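You operate a simulated robot arm through the tools that you are given. There is no shell and no other tool.

You run a simulated robot arm. Do the job below in one go: nothing can be reset, and whatever is moved stays where it is left.

## Task
Wind the comb to 45 cm, clamp it again and thread the blue end through eye A.
Fine: the clip ends in the holder before that eye.

Only the result counts: the job must be done as asked and must still hold three seconds after the hand-in. Knocking over, shifting, dropping, spilling or breaking anything else fails it.

## Robot
A 6-joint arm with a two-finger gripper, fixed in place. Base frame: the origin is on the floor under the middle of its stand, x ahead of it, y to its left, z up; the work surface is at about z = 800. Units: mm, rad, N and s.
It reaches about 1572 mm from its shoulder. Its first joint turns from -2.897 to 2.897 rad. Payload 2.45 kg.
The tool frame sits at the grasp point between the pads (the TCP): z along the fingers, y along the line on which they close. The tips reach 20 mm beyond it. The gripper opens to 140 mm; its body begins 168 mm behind the TCP.
Orientation is that of the tool frame in the base frame, as [roll, pitch, yaw] about the fixed x, y, z axes, in that order (R = Rz(yaw) Ry(pitch) Rx(roll)). With the fingers straight down and closing along the base's y, the tool's x points along the base's -x, its y along +y and its z along -z.

## Interface
- The arm moves only by the tool move_arm. Its argument "targets" is a list of rows, each a list of 7 numbers: the turn, a rotation vector about the tool's x, y, z in rad, then the shift along the tool's x, y, z in mm, then the opening, from 0 (shut) to 1 (fully open). In form: [[wx, wy, wz, dx, dy, dz, grip], ...]. A call has 1 to 20 rows; each row shifts and turns the commanded pose from where the row before left it, along the tool's axes as they then stand. Rows are played at 5 a second. More than 50 mm and 0.15 rad between two rows, or a gripper value outside its range, and nothing of the call is played. A pose out of reach is approached as far as the arm can. The call stops where the force on the tool passes 60 N (or 10 N more than at its start, if that is more) or the arm is blocked; 0.2 s more then pass. The fingers move at their own pace (about 45 mm/s each) and stop on an object; they squeeze with about 39 N. The grip force told is the motor's: it shows also when the fingers shut on nothing. Time passes only in rows, and 0.2 s behind the last, so rows that do not move let the fingers close. The reply holds the time, the measured pose of the TCP, the force on the tool along the base axes, the opening and the grip force, in the units named above and with some noise, with the torque about the TCP (base axes, N m) and any sound that the robot's microphone picked up.
- Cameras (640 x 400 px; columns grow to the right, rows downward): "scene" is fixed at [221.5, 498.3, 1429.3]; the picture's right is [-0.35, -0.94, 0.00], its down [-0.52, 0.19, -0.83] and it looks along [0.78, -0.29, -0.55] (base axes); focal length 310 px, centre (320, 200). "wrist" rides on the gripper at [78, 11, -209] in the tool frame; the picture's right is [-0.14, 0.99, 0.00], its down [-0.92, -0.13, -0.37] and it looks along [-0.36, -0.05, 0.93] (tool axes); focal length 280 px, centre (320, 200). There is no depth. A picture from a camera that has moved, and an enlarged one, comes with that camera's place and axes in the base frame and with its lens.
- grab_frame(camera): a new picture of that camera. It takes no simulated time.
- inspect(camera, box): a new picture of the part [left, top, right, bottom] of that camera's present view, enlarged. It takes no simulated time.
- job_done(): hands the job in; it is judged then, once.

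Places have to be worked out from the pictures, the camera data and where the tool is seen. Open the gripper and draw the arm clear of the work before you hand the job in, unless the task says otherwise.

The tools are called after ">>>" by a JSON object that holds its "name" and its "arguments". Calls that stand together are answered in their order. move_arm: Moves the arm, as the interface text tells. Its arguments: {"type":"object","properties":{"targets":{"type":"array"}},"required":["targets"]} The other tools are called the same way: grab_frame (camera) takes a picture; inspect (camera, box) takes an enlarged picture of a part of a camera's view; job_done () hands the job in.

At the start:

```text
time: 0.0
tcp_pos: [872.1, 239.1, 1117.7]
tcp_rot: [-3.141, 0.002, -3.139]
ft_force: [-0.2, -0.5, -0.4]
moment: [0.0, 0.01, 0.02]
finger_gap: 140.2
finger_force: 0.0
```

scene: 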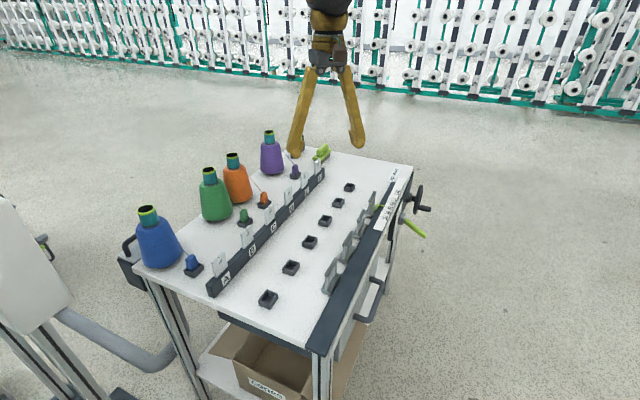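
wrist: 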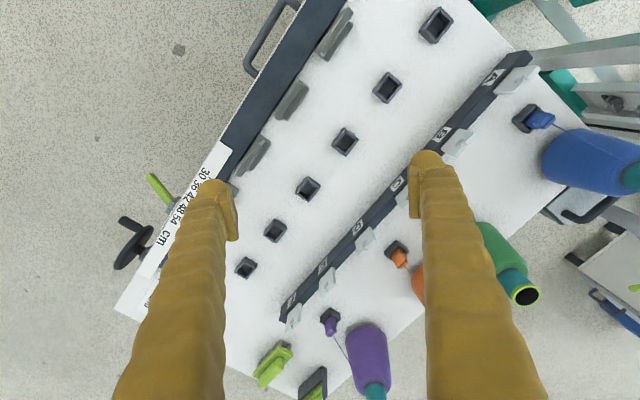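

I start by looking closely at the scene from both cameras before moving anything.

>>> {"name": "inspect", "arguments": {"camera": "scene", "box": [340, 140, 460, 260]}}

>>> {"name": "inspect", "arguments": {"camera": "scene", "box": [120, 120, 340, 320]}}

>>> {"name": "inspect", "arguments": {"camera": "wrist", "box": [100, 120, 280, 330]}}

>>> {"name": "inspect", "arguments": {"camera": "wrist", "box": [220, 0, 640, 400]}}

```text
3.33 times, centred on (400, 200) of scene
camera zoom: at [221.5, 498.3, 1429.3], right [-0.35, -0.94, 0.0], down [-0.52, 0.19, -0.83], along [0.78, -0.29, -0.55], focal length 1034 px, centre (53, 200)
```

zoom: 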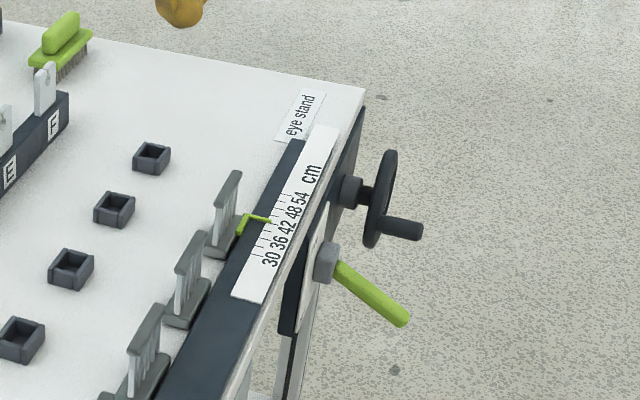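

```text
2.00 times, centred on (230, 220) of scene
camera zoom: at [221.5, 498.3, 1429.3], right [-0.35, -0.94, 0.0], down [-0.52, 0.19, -0.83], along [0.78, -0.29, -0.55], focal length 620 px, centre (500, 160)
```

zoom: 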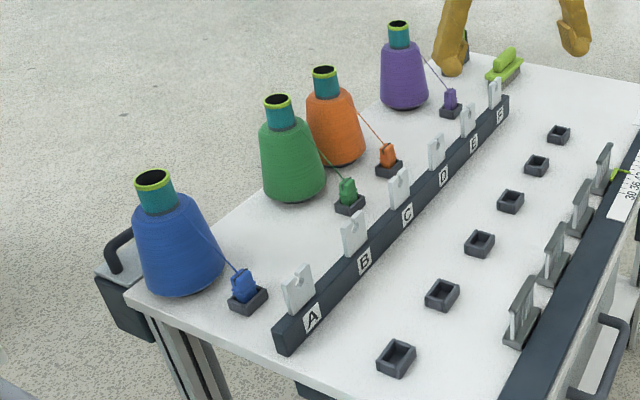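

```text
1.90 times, centred on (190, 225) of wrist
camera zoom: at [794.4, 250.9, 1325.8], right [0.14, 0.99, 0.0], down [0.92, -0.13, 0.37], along [0.37, -0.05, -0.93], focal length 534 px, centre (568, 152)
```

zoom: 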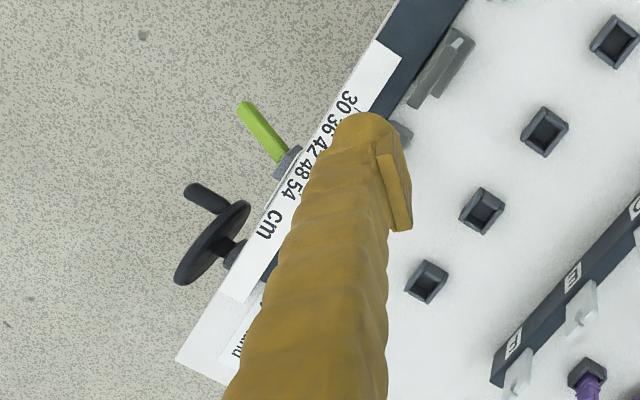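

```text
1.00 times, centred on (430, 200) of wrist (not enlarged: the box is as wide or as high as the picture)
camera zoom: at [794.4, 250.9, 1325.8], right [0.14, 0.99, 0.0], down [0.92, -0.13, 0.37], along [0.37, -0.05, -0.93], focal length 280 px, centre (210, 200)
```

zoom: 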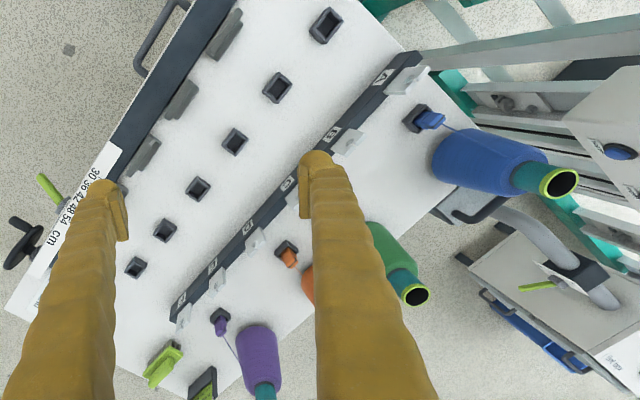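

Using the scene camera's zoom I look in more detail at the crank, clamp, scale and eye A with the blue clip.

>>> {"name": "inspect", "arguments": {"camera": "scene", "box": [385, 175, 437, 245]}}

>>> {"name": "inspect", "arguments": {"camera": "scene", "box": [368, 170, 408, 230]}}

>>> {"name": "inspect", "arguments": {"camera": "scene", "box": [176, 240, 246, 300]}}

>>> {"name": "inspect", "arguments": {"camera": "scene", "box": [240, 270, 300, 320]}}

>>> {"name": "inspect", "arguments": {"camera": "scene", "box": [310, 170, 410, 300]}}

>>> {"name": "inspect", "arguments": {"camera": "wrist", "box": [470, 20, 640, 200]}}

```text
5.71 times, centred on (411, 210) of scene
camera zoom: at [221.5, 498.3, 1429.3], right [-0.35, -0.94, 0.0], down [-0.52, 0.19, -0.83], along [0.78, -0.29, -0.55], focal length 1772 px, centre (-200, 143)
```

zoom: 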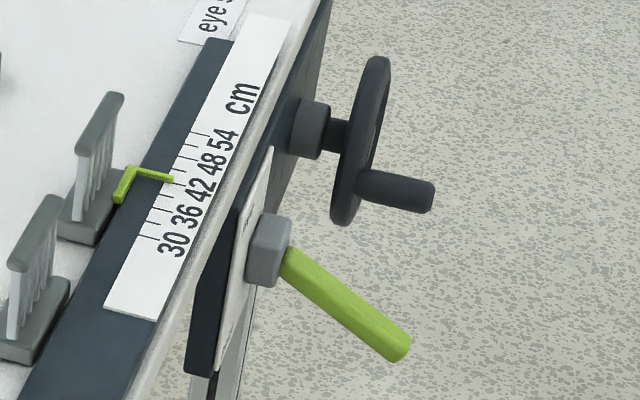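

```text
6.67 times, centred on (388, 200) of scene
camera zoom: at [221.5, 498.3, 1429.3], right [-0.35, -0.94, 0.0], down [-0.52, 0.19, -0.83], along [0.78, -0.29, -0.55], focal length 2067 px, centre (-133, 200)
```

zoom: 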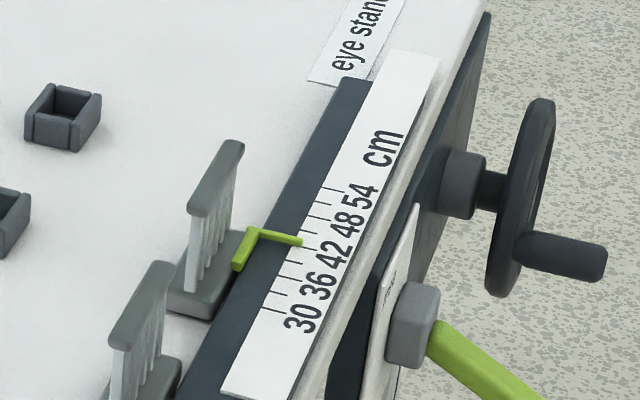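

```text
6.67 times, centred on (211, 270) of scene
camera zoom: at [221.5, 498.3, 1429.3], right [-0.35, -0.94, 0.0], down [-0.52, 0.19, -0.83], along [0.78, -0.29, -0.55], focal length 2067 px, centre (1047, -267)
```

zoom: 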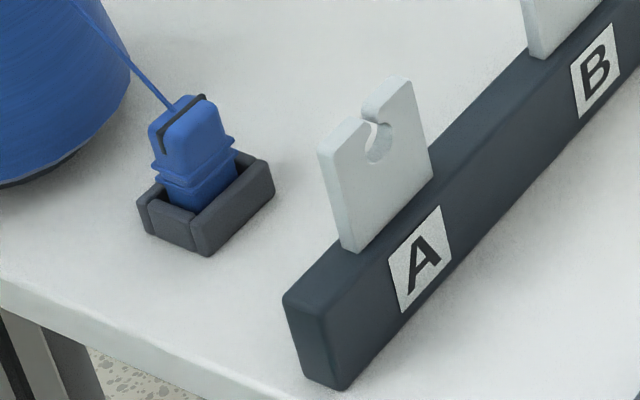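

```text
8.00 times, centred on (270, 295) of scene
camera zoom: at [221.5, 498.3, 1429.3], right [-0.35, -0.94, 0.0], down [-0.52, 0.19, -0.83], along [0.78, -0.29, -0.55], focal length 2481 px, centre (720, -560)
```

zoom: 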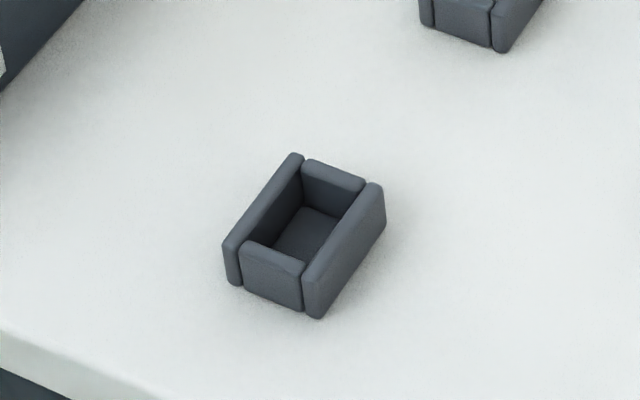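

```text
3.08 times, centred on (360, 235) of scene
camera zoom: at [221.5, 498.3, 1429.3], right [-0.35, -0.94, 0.0], down [-0.52, 0.19, -0.83], along [0.78, -0.29, -0.55], focal length 954 px, centre (197, 92)
```

zoom: 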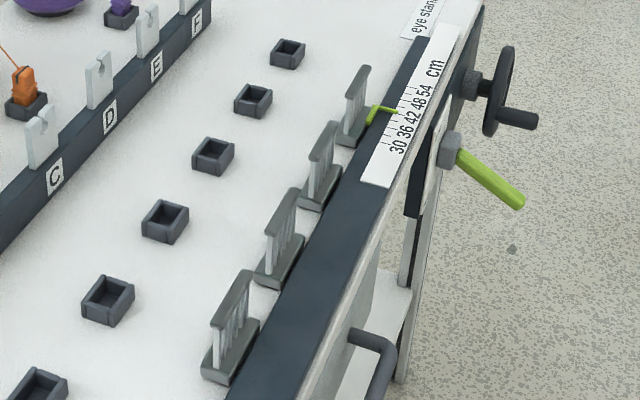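

```text
2.22 times, centred on (555, 110) of wrist
camera zoom: at [794.4, 250.9, 1325.8], right [0.14, 0.99, 0.0], down [0.92, -0.13, 0.37], along [0.37, -0.05, -0.93], focal length 623 px, centre (-202, 400)
```

zoom: 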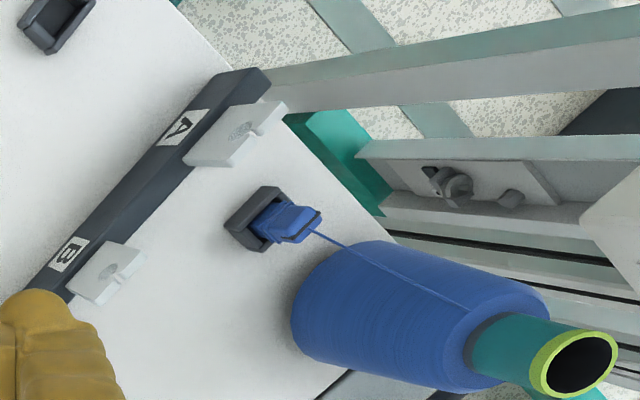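

The eye is a plate with a slot open at the top leading to a round hole, and the clip sits in a holder on the cone side. I zoom hard on the scale and the clamp to read the pointer and any labels.

>>> {"name": "inspect", "arguments": {"camera": "scene", "box": [376, 188, 400, 218]}}

>>> {"name": "inspect", "arguments": {"camera": "scene", "box": [380, 196, 420, 226]}}

>>> {"name": "inspect", "arguments": {"camera": "scene", "box": [196, 240, 226, 270]}}

>>> {"name": "inspect", "arguments": {"camera": "scene", "box": [180, 245, 210, 280]}}

```text
13.33 times, centred on (388, 203) of scene
camera zoom: at [221.5, 498.3, 1429.3], right [-0.35, -0.94, 0.0], down [-0.52, 0.19, -0.83], along [0.78, -0.29, -0.55], focal length 4134 px, centre (-587, 160)
```

zoom: 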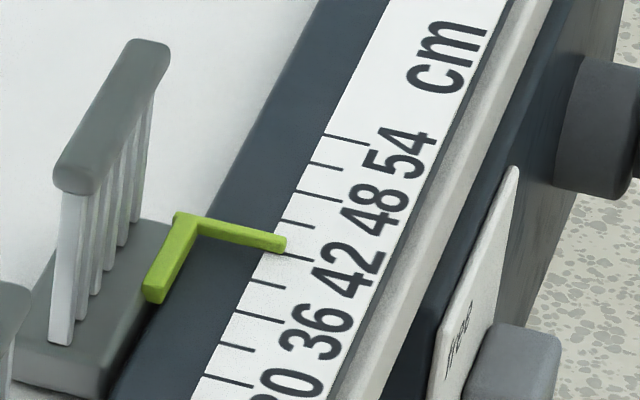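

```text
13.33 times, centred on (400, 211) of scene
camera zoom: at [221.5, 498.3, 1429.3], right [-0.35, -0.94, 0.0], down [-0.52, 0.19, -0.83], along [0.78, -0.29, -0.55], focal length 4134 px, centre (-747, 53)
```

zoom: 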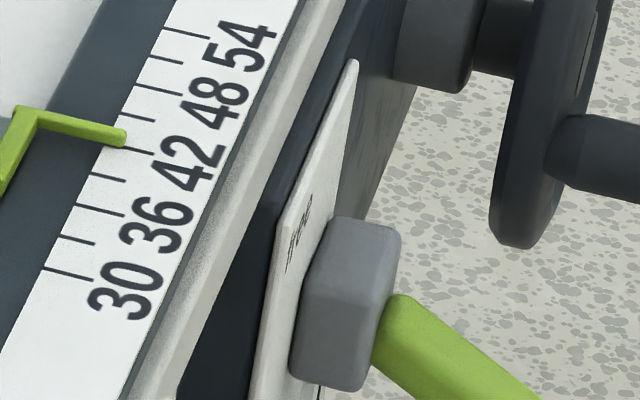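

```text
13.33 times, centred on (211, 255) of scene
camera zoom: at [221.5, 498.3, 1429.3], right [-0.35, -0.94, 0.0], down [-0.52, 0.19, -0.83], along [0.78, -0.29, -0.55], focal length 4134 px, centre (1773, -533)
```

zoom: 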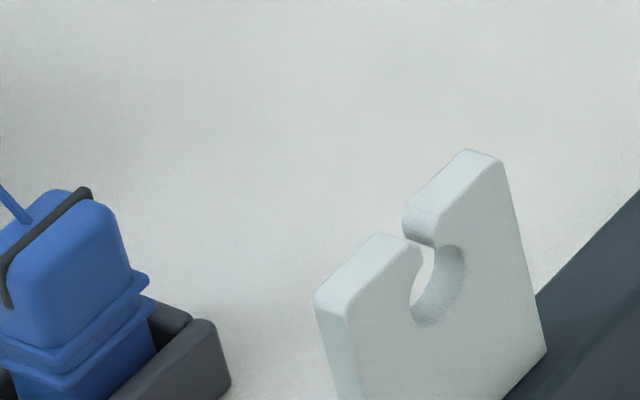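

```text
11.43 times, centred on (195, 262) of scene
camera zoom: at [221.5, 498.3, 1429.3], right [-0.35, -0.94, 0.0], down [-0.52, 0.19, -0.83], along [0.78, -0.29, -0.55], focal length 3544 px, centre (1749, -514)
```

zoom: 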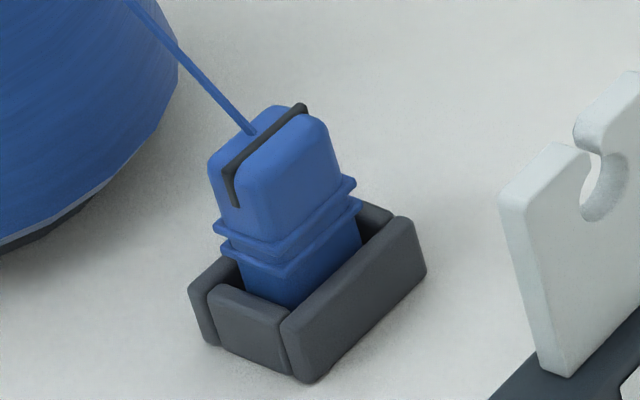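

The pointer reads about 43 on the scale (ticks every 3, 45 is the short tick between 42 and 48), and a plate behind the clamp lever carries the word "free". I move the hand high and clear, towards the front of the stand, and turn it to face the front so that the wrist camera can see the crank and lever.

>>> {"name": "move_arm", "arguments": {"targets": [[0, 0, 0, -6.2, -46.7, 0, 1], [0, 0, 0, -6.2, -46.7, 0, 1], [0, 0, 0, -6.2, -46.7, 0, 1], [0, 0, 0, -6.2, -46.7, 0, 1], [0, 0, 0, -6.2, -46.7, 0, 1], [0, 0, 0, -6.2, -46.7, 0, 1], [0, 0, 0, -6.2, -46.7, 0, 1], [0, 0, 0, -6.2, -46.7, 0, 1], [0, 0, 0, -6.2, -46.7, 0, 1], [0, 0, 0, -6.2, -46.7, 0, 1], [0, 0, 0, -6.2, -46.7, 0, 1], [0, 0, -0.1494, 0, 0, 0, 1], [0, 0, -0.1494, 0, 0, 0, 1], [0, 0, -0.1494, 0, 0, 0, 1], [0, 0, -0.1494, 0, 0, 0, 1], [0, 0, -0.1494, 0, 0, 0, 1]]}}

```text
time: 3.4
tcp_pos: [941.2, -274.8, 1116.7]
tcp_rot: [3.141, 0.002, -2.391]
ft_force: [-0.5, 0.3, -0.1]
moment: [0.0, 0.02, 0.03]
finger_gap: 139.7
finger_force: 0.1
```

The hand is now at (941, -275, 1117) facing the stand's front as intended. I tilt it forward 45° and look.

>>> {"name": "move_arm", "arguments": {"targets": [[0, -0.131, 0, 0, 0, 0, 1], [0, -0.131, 0, 0, 0, 0, 1], [0, -0.131, 0, 0, 0, 0, 1], [0, -0.131, 0, 0, 0, 0, 1], [0, -0.131, 0, 0, 0, 0, 1], [0, -0.131, 0, 0, 0, 0, 1]]}}

>>> {"name": "grab_frame", "arguments": {"camera": "wrist"}}

>>> {"name": "grab_frame", "arguments": {"camera": "scene"}}

```text
time: 4.8
tcp_pos: [942.1, -273.3, 1117.3]
tcp_rot: [-3.14, 0.792, -2.39]
ft_force: [0.3, 0.4, -0.8]
moment: [-0.01, -0.03, 0.04]
finger_gap: 140.1
finger_force: 0.1
```

```text
taken
camera wrist: at [785.4, -403.6, 1208.9], right [-0.6, 0.79, 0.1], down [0.37, 0.17, 0.91], along [0.71, 0.59, -0.4], focal length 280 px, centre (320, 200)
```

wrist: 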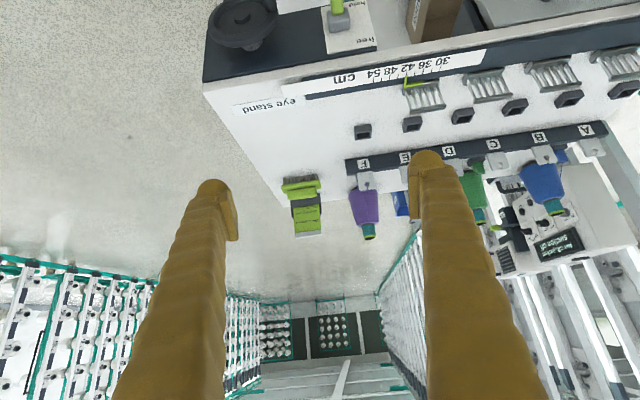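

```text
taken
```

scene: 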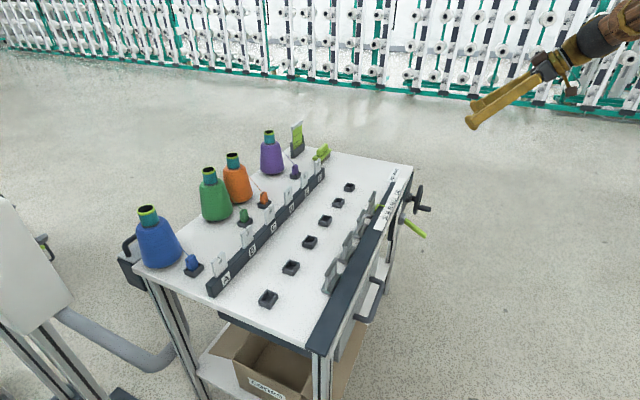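

The plate reads "free" at its upper end and "hold" at its lower end, with the lever now near "hold" (this picture is upside down). I lower the hand straight down in front of the stand for a square view of the crank and clamp.

>>> {"name": "move_arm", "arguments": {"targets": [[0, 0, 0, 33, 0, 33, 1], [0, 0, 0, 33, 0, 33, 1], [0, 0, 0, 33, 0, 33, 1], [0, 0, 0, 33, 0, 33, 1], [0, 0, 0, 33, 0, 33, 1]]}}

>>> {"name": "grab_frame", "arguments": {"camera": "wrist"}}

>>> {"name": "grab_frame", "arguments": {"camera": "scene"}}

```text
time: 6.0
tcp_pos: [944.8, -275.0, 882.9]
tcp_rot: [-3.14, 0.79, -2.39]
ft_force: [0.4, 0.7, 1.0]
moment: [-0.04, 0.05, -0.03]
finger_gap: 140.0
finger_force: 0.1
```

```text
taken
camera wrist: at [788.5, -404.2, 975.2], right [-0.6, 0.79, 0.1], down [0.37, 0.17, 0.91], along [0.71, 0.59, -0.4], focal length 280 px, centre (320, 200)
```

wrist: 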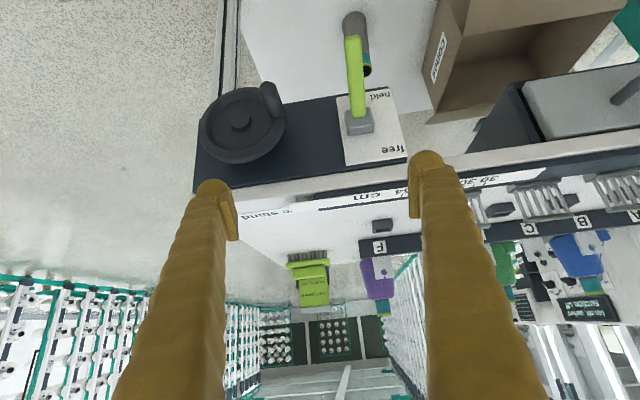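

```text
taken
```

scene: 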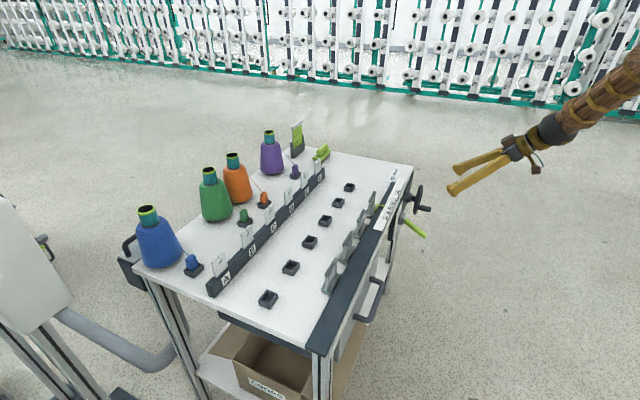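

Now both controls are in view. I enlarge them to fix their geometry.

>>> {"name": "inspect", "arguments": {"camera": "wrist", "box": [190, 70, 300, 180]}}

>>> {"name": "inspect", "arguments": {"camera": "wrist", "box": [320, 20, 420, 170]}}

```text
3.64 times, centred on (245, 125) of wrist
camera zoom: at [788.5, -404.2, 975.2], right [-0.6, 0.79, 0.1], down [0.37, 0.17, 0.91], along [0.71, 0.59, -0.4], focal length 1020 px, centre (593, 473)
```

zoom: 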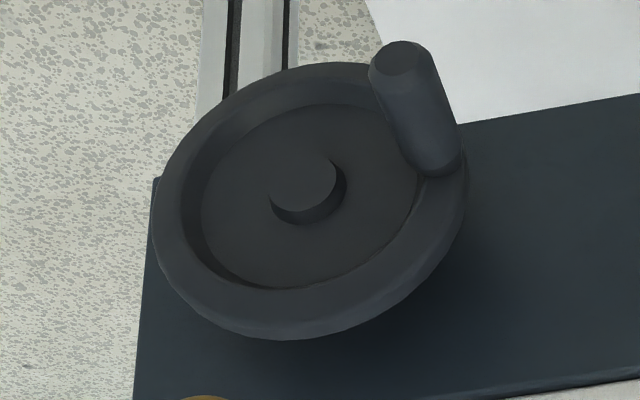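

```text
2.67 times, centred on (370, 95) of wrist
camera zoom: at [788.5, -404.2, 975.2], right [-0.6, 0.79, 0.1], down [0.37, 0.17, 0.91], along [0.71, 0.59, -0.4], focal length 748 px, centre (187, 480)
```

zoom: 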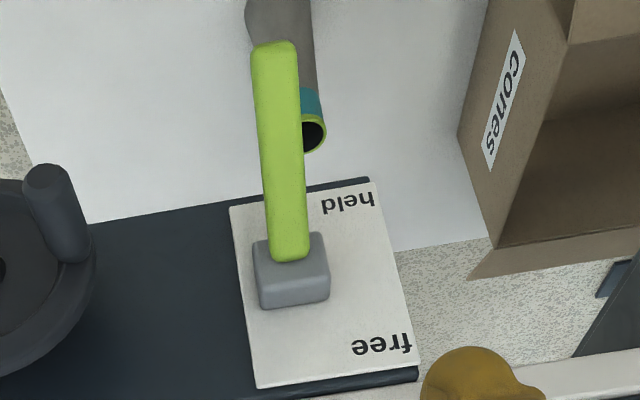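

The lever sits in the vertical plane at about e≈779 (its tip near (933,-197,661), pivot near (1005,-133,707)), pointing out and down at "held"; "free" is up. I pre-close the fingers to about 55 mm, square the hand to the lever and come to a point about 90 mm short of it.

>>> {"name": "move_arm", "arguments": {"targets": [[0, 0.1137, 0, 0, 0, 0, 0.4], [0, 0.1137, 0, 0, 0, 0, 0.4], [0, 0.1137, 0, 0, 0, 0, 0.4], [0, 0, 0, 7.4, 16.2, 32.2, 0.4], [0, 0, 0, 7.4, 16.2, 32.2, 0.4], [0, 0, 0, 7.4, 16.2, 32.2, 0.4], [0, 0, 0, 7.4, 16.1, 32.3, 0.4], [0, 0, 0, 0, 0, 0, 0.4]]}}

>>> {"name": "grab_frame", "arguments": {"camera": "wrist"}}

>>> {"name": "grab_frame", "arguments": {"camera": "scene"}}

```text
time: 7.8
tcp_pos: [919.0, -206.4, 755.3]
tcp_rot: [-3.139, 0.445, -2.394]
ft_force: [0.0, 0.7, 0.4]
moment: [-0.02, -0.02, 0.01]
finger_gap: 56.2
finger_force: 0.0
```

```text
taken
camera wrist: at [794.1, -306.6, 909.9], right [-0.58, 0.81, 0.06], down [0.58, 0.36, 0.73], along [0.57, 0.46, -0.68], focal length 280 px, centre (320, 200)
```

wrist: 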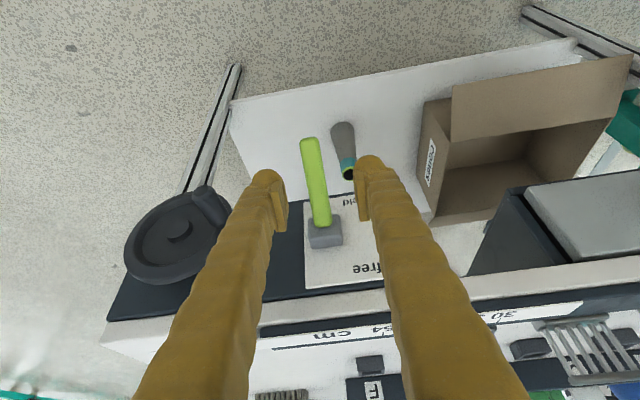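

```text
taken
```

scene: 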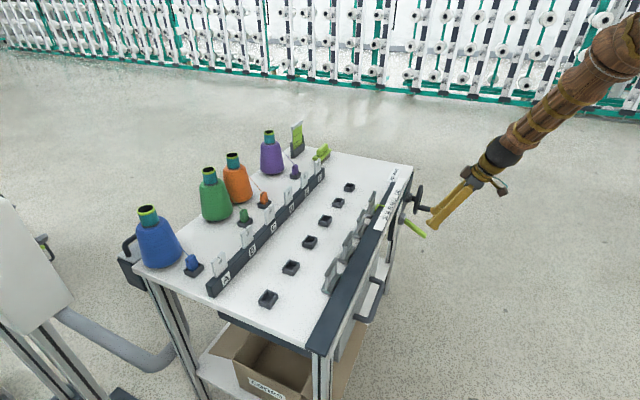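

The lever is between the fingers and slightly to one side. I zoom to measure the offset.

>>> {"name": "inspect", "arguments": {"camera": "wrist", "box": [260, 120, 380, 260]}}

>>> {"name": "inspect", "arguments": {"camera": "scene", "box": [390, 160, 500, 250]}}

```text
2.86 times, centred on (320, 190) of wrist
camera zoom: at [794.1, -306.6, 909.9], right [-0.58, 0.81, 0.06], down [0.58, 0.36, 0.73], along [0.57, 0.46, -0.68], focal length 801 px, centre (320, 229)
```

zoom: 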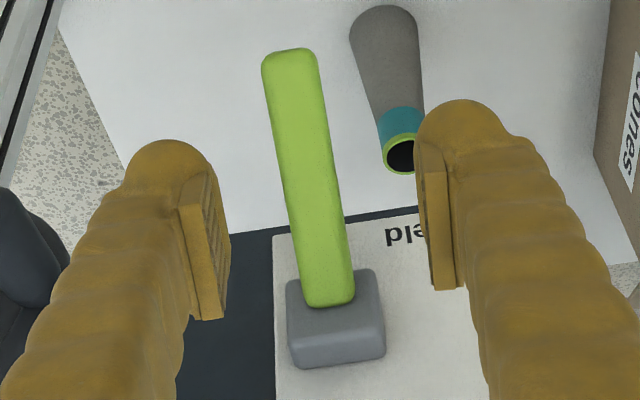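

```text
4.44 times, centred on (445, 205) of scene
camera zoom: at [221.5, 498.3, 1429.3], right [-0.35, -0.94, 0.0], down [-0.52, 0.19, -0.83], along [0.78, -0.29, -0.55], focal length 1378 px, centre (-236, 178)
```

zoom: 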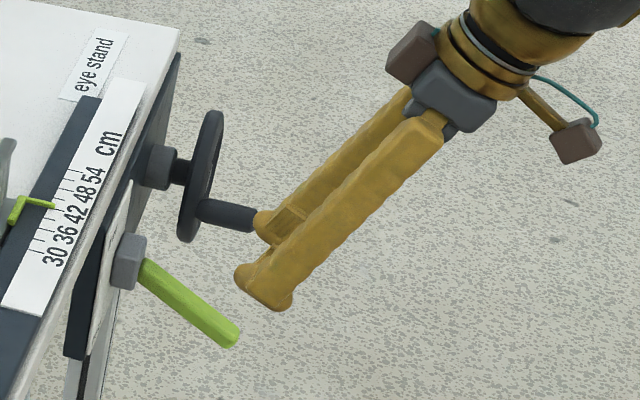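

The lever's centre is about 6 mm towards the crank side of the finger midline, with the grasp point about 92 mm ahead. I correct sideways, advance along the fingers, then close on the lever.

>>> {"name": "move_arm", "arguments": {"targets": [[0, 0, 0, 0, -6.4, 0, 0.4], [0, 0, 0, 0, 0, 31, 0.4], [0, 0, 0, 0, 0, 31, 0.4], [0, 0, 0, 0, 0, 30, 0.4], [0, 0, 0, 0, 0, 0, 0.4]]}}

>>> {"name": "grab_frame", "arguments": {"camera": "wrist"}}

>>> {"name": "inspect", "arguments": {"camera": "scene", "box": [380, 160, 480, 250]}}

```text
time: 9.0
tcp_pos: [952.5, -185.5, 672.0]
tcp_rot: [-3.139, 0.447, -2.392]
ft_force: [0.4, -0.5, 0.2]
moment: [-0.01, 0.05, 0.02]
finger_gap: 56.0
finger_force: 0.1
```

```text
taken
camera wrist: at [828.0, -286.2, 826.2], right [-0.58, 0.81, 0.06], down [0.58, 0.36, 0.73], along [0.57, 0.46, -0.68], focal length 280 px, centre (320, 200)
```

wrist: 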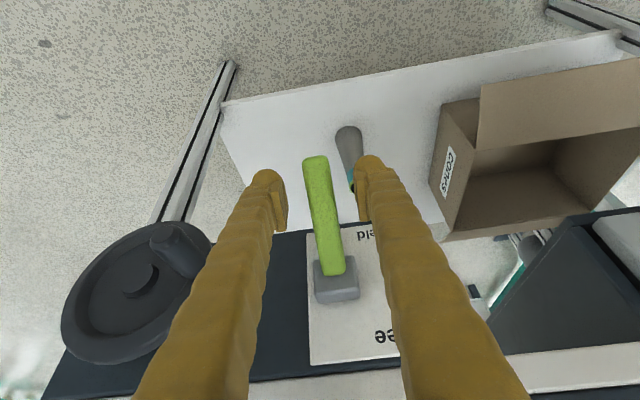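

```text
4.44 times, centred on (430, 205) of scene
camera zoom: at [221.5, 498.3, 1429.3], right [-0.35, -0.94, 0.0], down [-0.52, 0.19, -0.83], along [0.78, -0.29, -0.55], focal length 1378 px, centre (-169, 178)
```

zoom: 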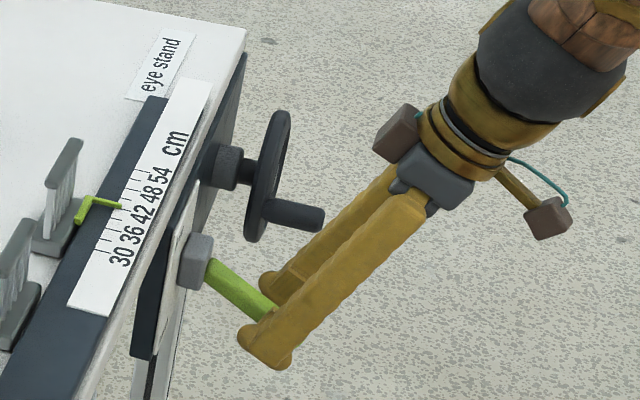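

The lever is now between the pads, centred to within about 2 mm. I close the fingers on it.

>>> {"name": "move_arm", "arguments": {"targets": [[0, 0, 0, 0, 1.5, 0, 0.3], [0, 0, 0, 0, 0, 0, 0.2], [0, 0, 0, 0, 0, 0, 0.1], [0, 0, 0, 0, 0, 0, 0.05], [0, 0, 0, 0, 0, 0, 0.05]]}}

>>> {"name": "inspect", "arguments": {"camera": "wrist", "box": [250, 130, 390, 270]}}

```text
time: 10.2
tcp_pos: [952.4, -184.1, 671.9]
tcp_rot: [-3.138, 0.447, -2.392]
ft_force: [20.8, -20.0, -5.7]
moment: [-0.62, -0.22, 0.65]
finger_gap: 21.5
finger_force: 40.1
```

```text
2.86 times, centred on (320, 200) of wrist
camera zoom: at [827.0, -285.9, 826.4], right [-0.58, 0.81, 0.06], down [0.58, 0.36, 0.73], along [0.57, 0.46, -0.68], focal length 801 px, centre (320, 200)
```

zoom: 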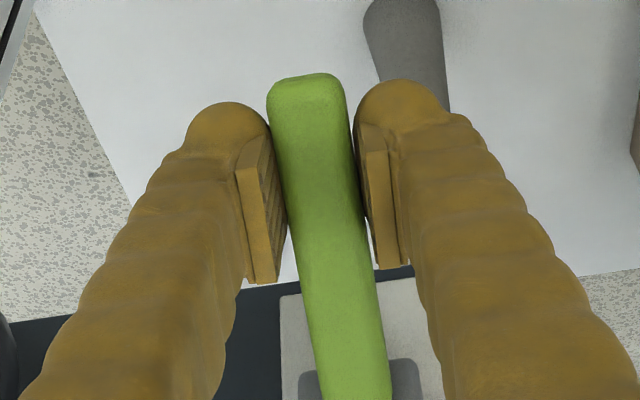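

The lever is gripped (gap 21.5 mm), but about 29 N of sideways load along the stand shows I'm slightly off-centre. I ease the hand 1.5 mm back towards the crank side.

>>> {"name": "move_arm", "arguments": {"targets": [[0, 0, 0, 0, -1.0, 0, 0.05], [0, 0, 0, 0, -0.5, 0, 0.05], [0, 0, 0, 0, 0, 0, 0.05]]}}

```text
time: 11.0
tcp_pos: [952.5, -184.9, 671.5]
tcp_rot: [-3.14, 0.446, -2.395]
ft_force: [7.7, -20.8, 14.3]
moment: [0.41, -1.16, 0.85]
finger_gap: 21.5
finger_force: 45.3
```

Sideways load dropped to about 20 N; I ease a little more before lifting.

>>> {"name": "move_arm", "arguments": {"targets": [[0, 0, 0, 0, -1.0, 0, 0.05], [0, 0, 0, 0, 0, 0, 0.05]]}}

```text
time: 11.6
tcp_pos: [950.6, -184.6, 670.8]
tcp_rot: [-3.141, 0.447, -2.394]
ft_force: [-5.6, -9.5, 19.6]
moment: [0.31, -0.88, 0.97]
finger_gap: 21.1
finger_force: 45.0
```

The side load is gone and the lever is held. I now lift it along its arc about the pivot (about 88 mm from the grasp), turning the hand with it, in a few small steps to feel the response.

>>> {"name": "move_arm", "arguments": {"targets": [[0, 0.05, 0, -0.1, 0, -4.4, 0.05], [0, 0.05, 0, -0.1, 0, -4.4, 0.05], [0, 0.05, 0, -0.1, 0, -4.4, 0.05], [0, 0.05, 0, -0.1, 0, -4.4, 0.05], [0, 0, 0, 0, 0, 0, 0.05]]}}

>>> {"name": "inspect", "arguments": {"camera": "scene", "box": [380, 160, 480, 250]}}

```text
time: 12.8
tcp_pos: [949.4, -189.8, 687.3]
tcp_rot: [3.139, 0.247, -2.392]
ft_force: [1.5, -4.8, -19.2]
moment: [-1.05, 0.61, 0.96]
finger_gap: 21.2
finger_force: 45.6
```

```text
4.44 times, centred on (430, 205) of scene
camera zoom: at [221.5, 498.3, 1429.3], right [-0.35, -0.94, 0.0], down [-0.52, 0.19, -0.83], along [0.78, -0.29, -0.55], focal length 1378 px, centre (-169, 178)
```

zoom: 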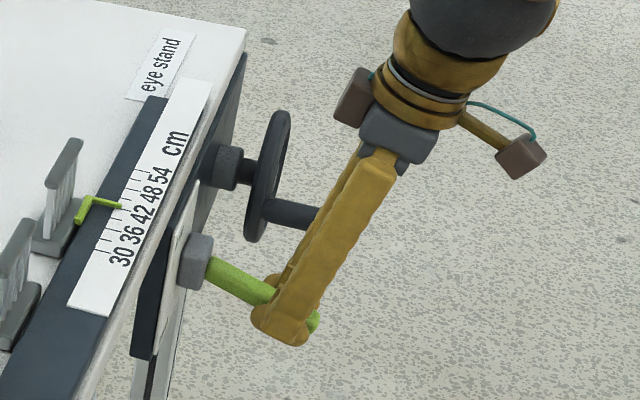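

The lever rose about 0.2 rad with moderate load (19 N) so it does pivot up and down. I keep lifting along the arc.

>>> {"name": "move_arm", "arguments": {"targets": [[0, 0.05, 0, -0.1, 0, -4.4, 0.05], [0, 0.05, 0, -0.1, 0, -4.4, 0.05], [0, 0.05, 0, -0.1, 0, -4.4, 0.05], [0, 0.05, 0, -0.1, 0, -4.4, 0.05], [0, 0.05, 0, -0.1, 0, -4.4, 0.05], [0, 0, 0, 0, 0, 0, 0.05]]}}

>>> {"name": "inspect", "arguments": {"camera": "scene", "box": [380, 160, 480, 250]}}

```text
time: 14.2
tcp_pos: [946.7, -190.5, 709.9]
tcp_rot: [-3.14, -0.004, -2.393]
ft_force: [-6.1, 5.7, -13.2]
moment: [-0.71, 0.72, 1.04]
finger_gap: 20.9
finger_force: 45.5
```

```text
4.44 times, centred on (430, 205) of scene
camera zoom: at [221.5, 498.3, 1429.3], right [-0.35, -0.94, 0.0], down [-0.52, 0.19, -0.83], along [0.78, -0.29, -0.55], focal length 1378 px, centre (-169, 178)
```

zoom: 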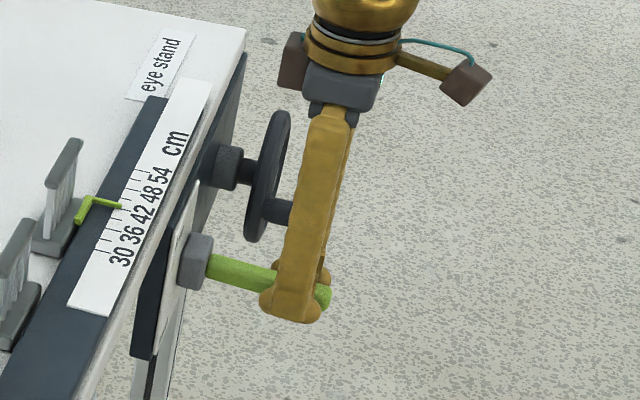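

The lever is now horizontal. I continue the arc upward toward "free", keeping the hand vertical and letting the lever pivot in the pads.

>>> {"name": "move_arm", "arguments": {"targets": [[0, 0, 0, -0.25, 0, -6.59, 0.05], [0, 0, 0, -0.74, 0, -6.56, 0.05], [0, 0, 0, -1.23, 0, -6.48, 0.05], [0, 0, 0, -1.71, 0, -6.37, 0.05], [0, 0, 0, 0, 0, 0, 0.05]]}}

>>> {"name": "inspect", "arguments": {"camera": "scene", "box": [380, 160, 480, 250]}}

```text
time: 15.4
tcp_pos: [949.5, -189.6, 735.7]
tcp_rot: [3.141, -0.003, -2.391]
ft_force: [-22.7, 21.0, -10.6]
moment: [-0.49, 0.79, 0.98]
finger_gap: 21.2
finger_force: 44.8
```

```text
4.44 times, centred on (430, 205) of scene
camera zoom: at [221.5, 498.3, 1429.3], right [-0.35, -0.94, 0.0], down [-0.52, 0.19, -0.83], along [0.78, -0.29, -0.55], focal length 1378 px, centre (-169, 178)
```

zoom: 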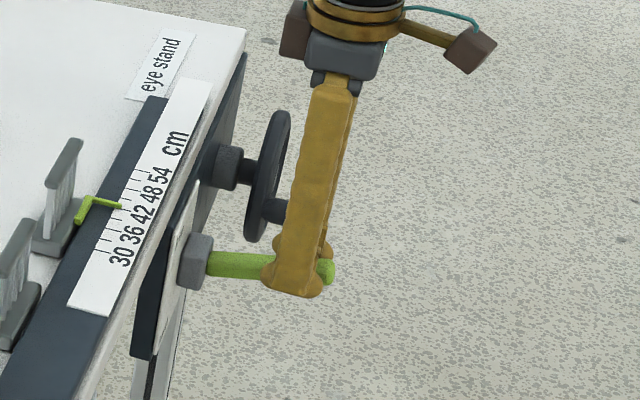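

Lever is above horizontal; about 30 N has built up sideways towards the left end, so I give 1.2 mm that way and keep lifting.

>>> {"name": "move_arm", "arguments": {"targets": [[0, 0, 0, 0, 0.6, 0, 0.05], [0, 0, 0, 0, 0.6, 0, 0.05], [0, 0, 0, -2.19, 0, -6.23, 0.05], [0, 0, 0, -2.64, 0, -6.05, 0.05], [0, 0, 0, 0, 0, 0, 0.05]]}}

>>> {"name": "inspect", "arguments": {"camera": "scene", "box": [380, 160, 480, 250]}}

>>> {"name": "grab_frame", "arguments": {"camera": "wrist"}}

```text
time: 16.6
tcp_pos: [952.3, -185.4, 748.0]
tcp_rot: [-3.139, -0.002, -2.393]
ft_force: [-10.7, -6.8, -6.4]
moment: [-0.75, 0.81, 0.94]
finger_gap: 21.0
finger_force: 45.2
```

```text
4.44 times, centred on (430, 205) of scene
camera zoom: at [221.5, 498.3, 1429.3], right [-0.35, -0.94, 0.0], down [-0.52, 0.19, -0.83], along [0.78, -0.29, -0.55], focal length 1378 px, centre (-169, 178)
```

zoom: 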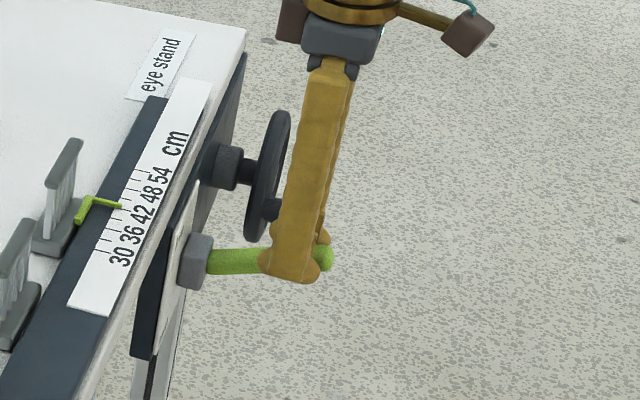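

```text
taken
camera wrist: at [889.1, -229.1, 957.5], right [-0.57, 0.82, 0.0], down [0.76, 0.53, 0.37], along [0.3, 0.21, -0.93], focal length 280 px, centre (320, 200)
```

wrist: 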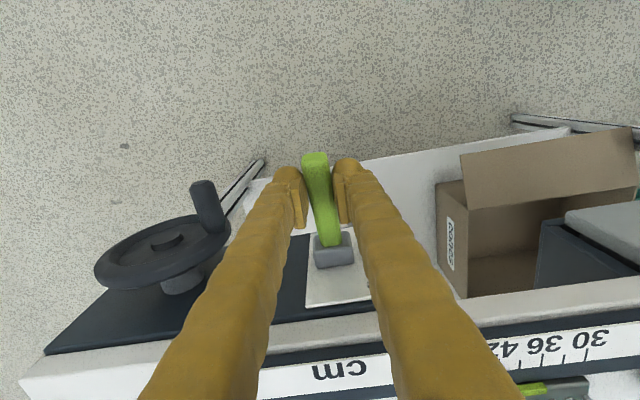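

No end stop felt yet; the lever is about 27° above horizontal. I continue the arc a little further up.

>>> {"name": "move_arm", "arguments": {"targets": [[0, 0, 0, -3.09, 0, -5.83, 0.05], [0, 0, 0, -3.52, 0, -5.58, 0.05], [0, 0, 0, 0, 0, 0, 0.05]]}}

>>> {"name": "inspect", "arguments": {"camera": "scene", "box": [380, 160, 480, 250]}}

```text
time: 17.4
tcp_pos: [957.6, -180.7, 759.5]
tcp_rot: [-3.14, -0.001, -2.392]
ft_force: [-4.7, -11.0, -5.4]
moment: [-0.76, 0.73, 0.41]
finger_gap: 21.5
finger_force: 44.9
```

```text
4.44 times, centred on (430, 205) of scene
camera zoom: at [221.5, 498.3, 1429.3], right [-0.35, -0.94, 0.0], down [-0.52, 0.19, -0.83], along [0.78, -0.29, -0.55], focal length 1378 px, centre (-169, 178)
```

zoom: 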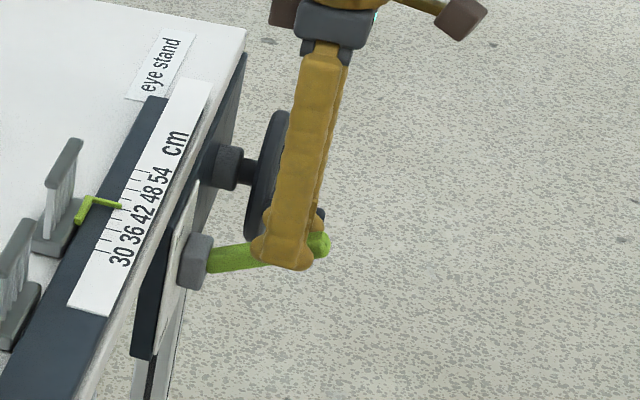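

Still no stop and only small loads. I carry on up the arc.

>>> {"name": "move_arm", "arguments": {"targets": [[0, 0, 0, -3.93, 0, -5.3, 0.05], [0, 0, 0, -4.31, 0, -4.99, 0.05], [0, 0, 0, 0, 0, 0, 0.05]]}}

>>> {"name": "inspect", "arguments": {"camera": "scene", "box": [380, 160, 480, 250]}}

>>> {"name": "inspect", "arguments": {"camera": "wrist", "box": [240, 130, 420, 320]}}

```text
time: 18.2
tcp_pos: [963.3, -173.3, 771.0]
tcp_rot: [-3.139, -0.002, -2.392]
ft_force: [1.4, 1.8, 2.4]
moment: [-0.02, -0.02, 0.03]
finger_gap: 6.8
finger_force: 0.1
```

```text
4.44 times, centred on (430, 205) of scene
camera zoom: at [221.5, 498.3, 1429.3], right [-0.35, -0.94, 0.0], down [-0.52, 0.19, -0.83], along [0.78, -0.29, -0.55], focal length 1378 px, centre (-169, 178)
```

zoom: 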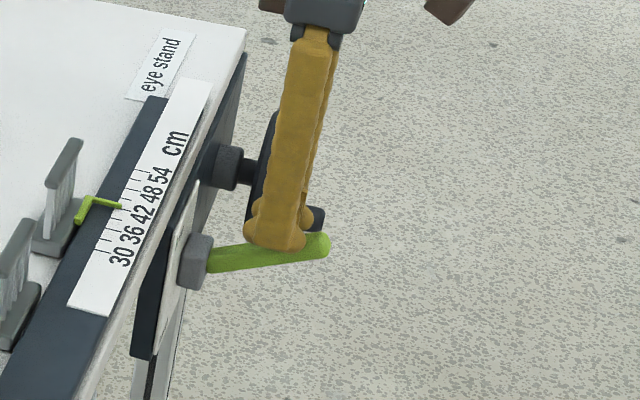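

```text
2.11 times, centred on (330, 225) of wrist
camera zoom: at [900.3, -217.1, 979.6], right [-0.57, 0.82, 0.0], down [0.76, 0.53, 0.37], along [0.3, 0.21, -0.93], focal length 590 px, centre (299, 147)
```

zoom: 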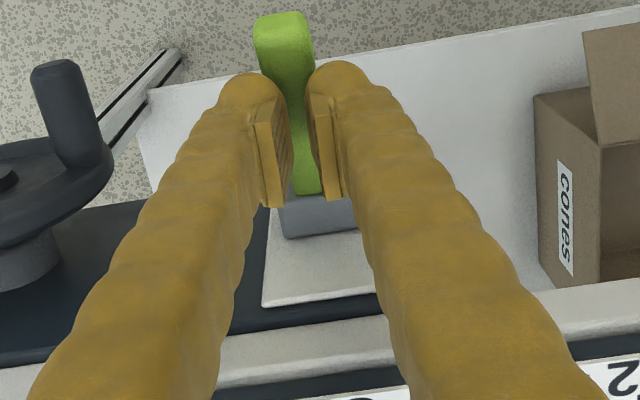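

The fingers slid off as the lever came against its upper stop, about 29° above horizontal at "free" (tip near z≈760). I back away, tilt the hand and move to stand off in front of the crank knob, which I place near (1040,-260,701).

>>> {"name": "move_arm", "arguments": {"targets": [[0, 0, 0, 10, 0, -40, 0.05], [0, 0, 0, 50, 0, 0, 0.2], [0, -0.15, 0, 0, 0, 0, 0.3], [0, -0.15, 0, 0, 0, 0, 0.3], [0, -0.15, 0, 0, 0, 0, 0.3], [0, -0.15, 0, 0, 0, 0, 0.3], [0, 0, 0, 0, -39, 0, 0.3], [0, 0, 0, 0, -38, 0, 0.3], [0, 0, 0, 0, -38, 0, 0.3], [0, 0, 0, 8, 0, 26, 0.3], [0, 0, 0, 8, 0, 26, 0.3], [0, 0, 0, 0, 0, 0, 0.3]]}}

>>> {"name": "grab_frame", "arguments": {"camera": "wrist"}}

>>> {"name": "inspect", "arguments": {"camera": "scene", "box": [380, 150, 490, 250]}}

```text
time: 20.8
tcp_pos: [1010.0, -287.8, 757.5]
tcp_rot: [-3.14, 0.599, -2.392]
ft_force: [-0.1, -0.3, -0.1]
moment: [0.02, -0.01, 0.02]
finger_gap: 42.0
finger_force: 0.1
```

```text
taken
camera wrist: at [868.8, -403.4, 885.5], right [-0.59, 0.8, 0.08], down [0.49, 0.28, 0.82], along [0.64, 0.52, -0.56], focal length 280 px, centre (320, 200)
```

wrist: 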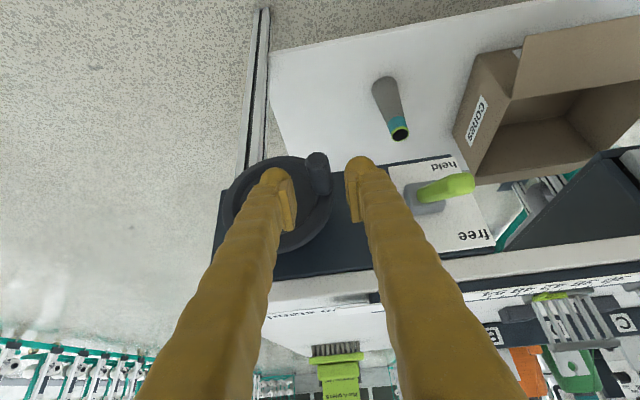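

```text
4.00 times, centred on (435, 200) of scene
camera zoom: at [221.5, 498.3, 1429.3], right [-0.35, -0.94, 0.0], down [-0.52, 0.19, -0.83], along [0.78, -0.29, -0.55], focal length 1240 px, centre (-140, 200)
```

zoom: 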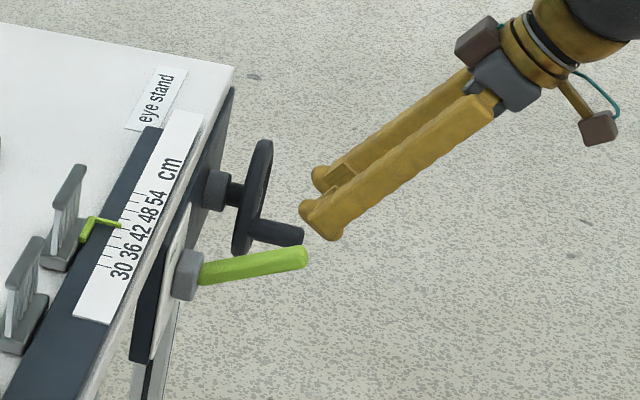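

The lever now points out and up at "free". The knob is between the fingers ahead; I zoom in to align.

>>> {"name": "inspect", "arguments": {"camera": "wrist", "box": [220, 120, 400, 260]}}

>>> {"name": "inspect", "arguments": {"camera": "scene", "box": [400, 170, 460, 230]}}

```text
2.86 times, centred on (310, 190) of wrist
camera zoom: at [868.8, -403.4, 885.5], right [-0.59, 0.8, 0.08], down [0.49, 0.28, 0.82], along [0.64, 0.52, -0.56], focal length 801 px, centre (349, 229)
```

zoom: 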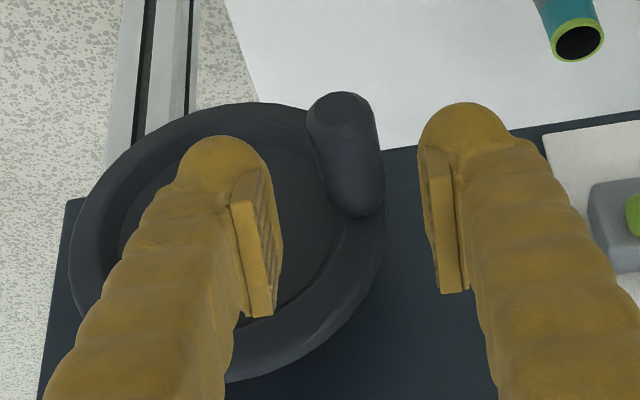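

```text
6.67 times, centred on (430, 200) of scene
camera zoom: at [221.5, 498.3, 1429.3], right [-0.35, -0.94, 0.0], down [-0.52, 0.19, -0.83], along [0.78, -0.29, -0.55], focal length 2067 px, centre (-413, 200)
```

zoom: 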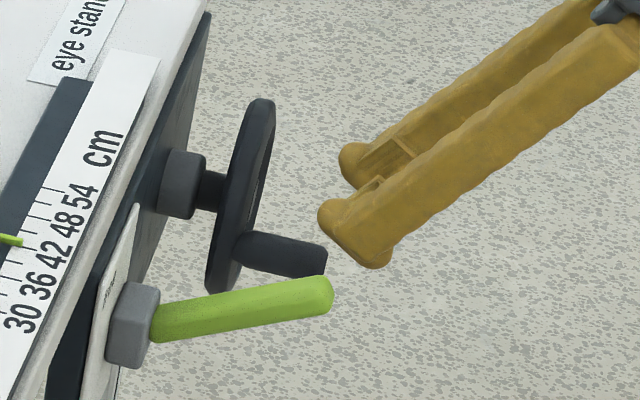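

The knob lies on the fingers' midline, with its middle about 64 mm ahead. I advance and close on it.

>>> {"name": "move_arm", "arguments": {"targets": [[0, 0, 0, 0, -0.5, 32, 0.3], [0, 0, 0, 0, 0, 32, 0.3], [0, 0, 0, 0, 0, 0, 0.3]]}}

>>> {"name": "inspect", "arguments": {"camera": "wrist", "box": [220, 120, 400, 260]}}

>>> {"name": "inspect", "arguments": {"camera": "scene", "box": [400, 170, 460, 230]}}

```text
time: 21.6
tcp_pos: [1035.4, -264.3, 702.6]
tcp_rot: [-3.139, 0.596, -2.393]
ft_force: [-0.8, 0.6, -0.2]
moment: [0.0, -0.01, 0.01]
finger_gap: 41.9
finger_force: 0.1
```

```text
2.86 times, centred on (310, 190) of wrist
camera zoom: at [894.7, -380.1, 831.7], right [-0.59, 0.8, 0.08], down [0.49, 0.28, 0.82], along [0.64, 0.52, -0.56], focal length 801 px, centre (349, 229)
```

zoom: 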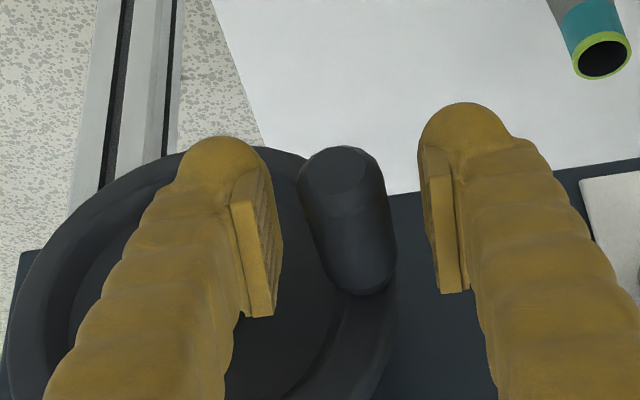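

```text
6.67 times, centred on (430, 200) of scene
camera zoom: at [221.5, 498.3, 1429.3], right [-0.35, -0.94, 0.0], down [-0.52, 0.19, -0.83], along [0.78, -0.29, -0.55], focal length 2067 px, centre (-413, 200)
```

zoom: 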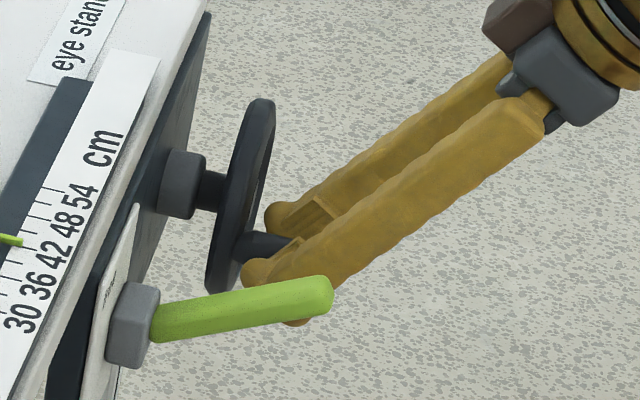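

Well centred on the knob. I close gently and watch the force.

>>> {"name": "move_arm", "arguments": {"targets": [[0, 0, 0, 0, 0, 0, 0.22], [0, 0, 0, 0, 0, 0, 0.15], [0, 0, 0, 0, 0, 0, 0.1], [0, 0, 0, 0, 0, 0, 0.1]]}}

>>> {"name": "inspect", "arguments": {"camera": "scene", "box": [376, 188, 400, 218]}}

```text
time: 22.6
tcp_pos: [1035.9, -264.8, 703.0]
tcp_rot: [-3.14, 0.597, -2.392]
ft_force: [1.2, -0.7, -0.3]
moment: [-0.03, 0.0, 0.14]
finger_gap: 22.6
finger_force: 45.1
```

```text
13.33 times, centred on (388, 203) of scene
camera zoom: at [221.5, 498.3, 1429.3], right [-0.35, -0.94, 0.0], down [-0.52, 0.19, -0.83], along [0.78, -0.29, -0.55], focal length 4134 px, centre (-587, 160)
```

zoom: 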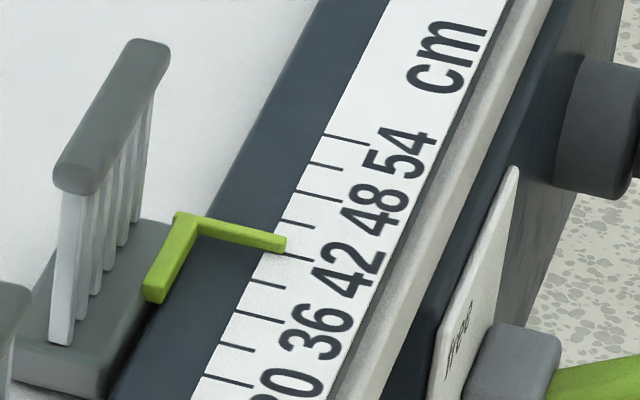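

The knob is gripped (gap 22.6 mm) with almost no side load. I turn it a little clockwise (seen from the front) along a 57 mm radius to see whether it is free and which way the pointer goes.

>>> {"name": "move_arm", "arguments": {"targets": [[0, 0, 0, -3.18, -0.68, -4.67, 0.1], [0, 0, 0, -3.12, -1.25, -4.6, 0.1], [0, 0, 0, -3.04, -1.79, -4.47, 0.1], [0, 0, 0, -2.92, -2.32, -4.3, 0.1], [0, 0, 0, 0, 0, 0, 0.1]]}}

>>> {"name": "inspect", "arguments": {"camera": "scene", "box": [376, 188, 400, 218]}}

>>> {"name": "inspect", "arguments": {"camera": "scene", "box": [400, 170, 460, 230]}}

```text
time: 23.8
tcp_pos: [1037.7, -265.6, 725.0]
tcp_rot: [3.139, 0.597, -2.391]
ft_force: [-10.3, 4.5, 7.0]
moment: [0.05, -0.11, 0.23]
finger_gap: 22.7
finger_force: 45.0
stopped in row 5: the force on the tool passed its limit at 62 N (the readings are from after the stop); the commanded pose is now the measured one
```

```text
13.33 times, centred on (388, 203) of scene
camera zoom: at [221.5, 498.3, 1429.3], right [-0.35, -0.94, 0.0], down [-0.52, 0.19, -0.83], along [0.78, -0.29, -0.55], focal length 4134 px, centre (-587, 160)
```

zoom: 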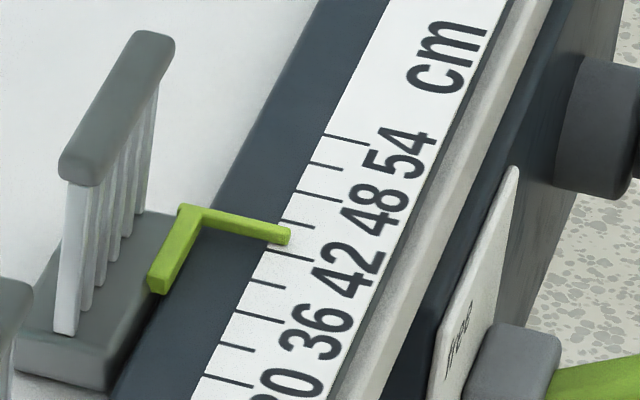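

```text
6.67 times, centred on (430, 200) of scene
camera zoom: at [221.5, 498.3, 1429.3], right [-0.35, -0.94, 0.0], down [-0.52, 0.19, -0.83], along [0.78, -0.29, -0.55], focal length 2067 px, centre (-413, 200)
```

zoom: 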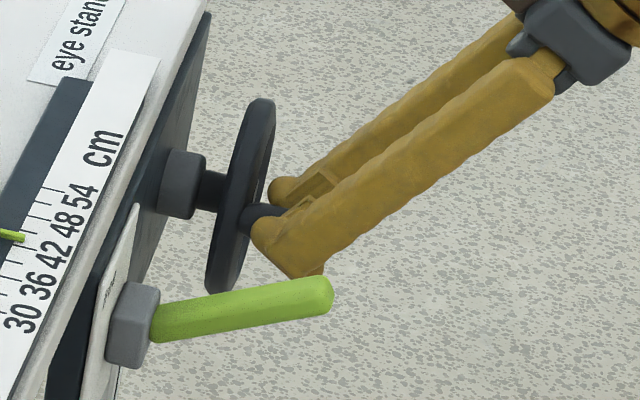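

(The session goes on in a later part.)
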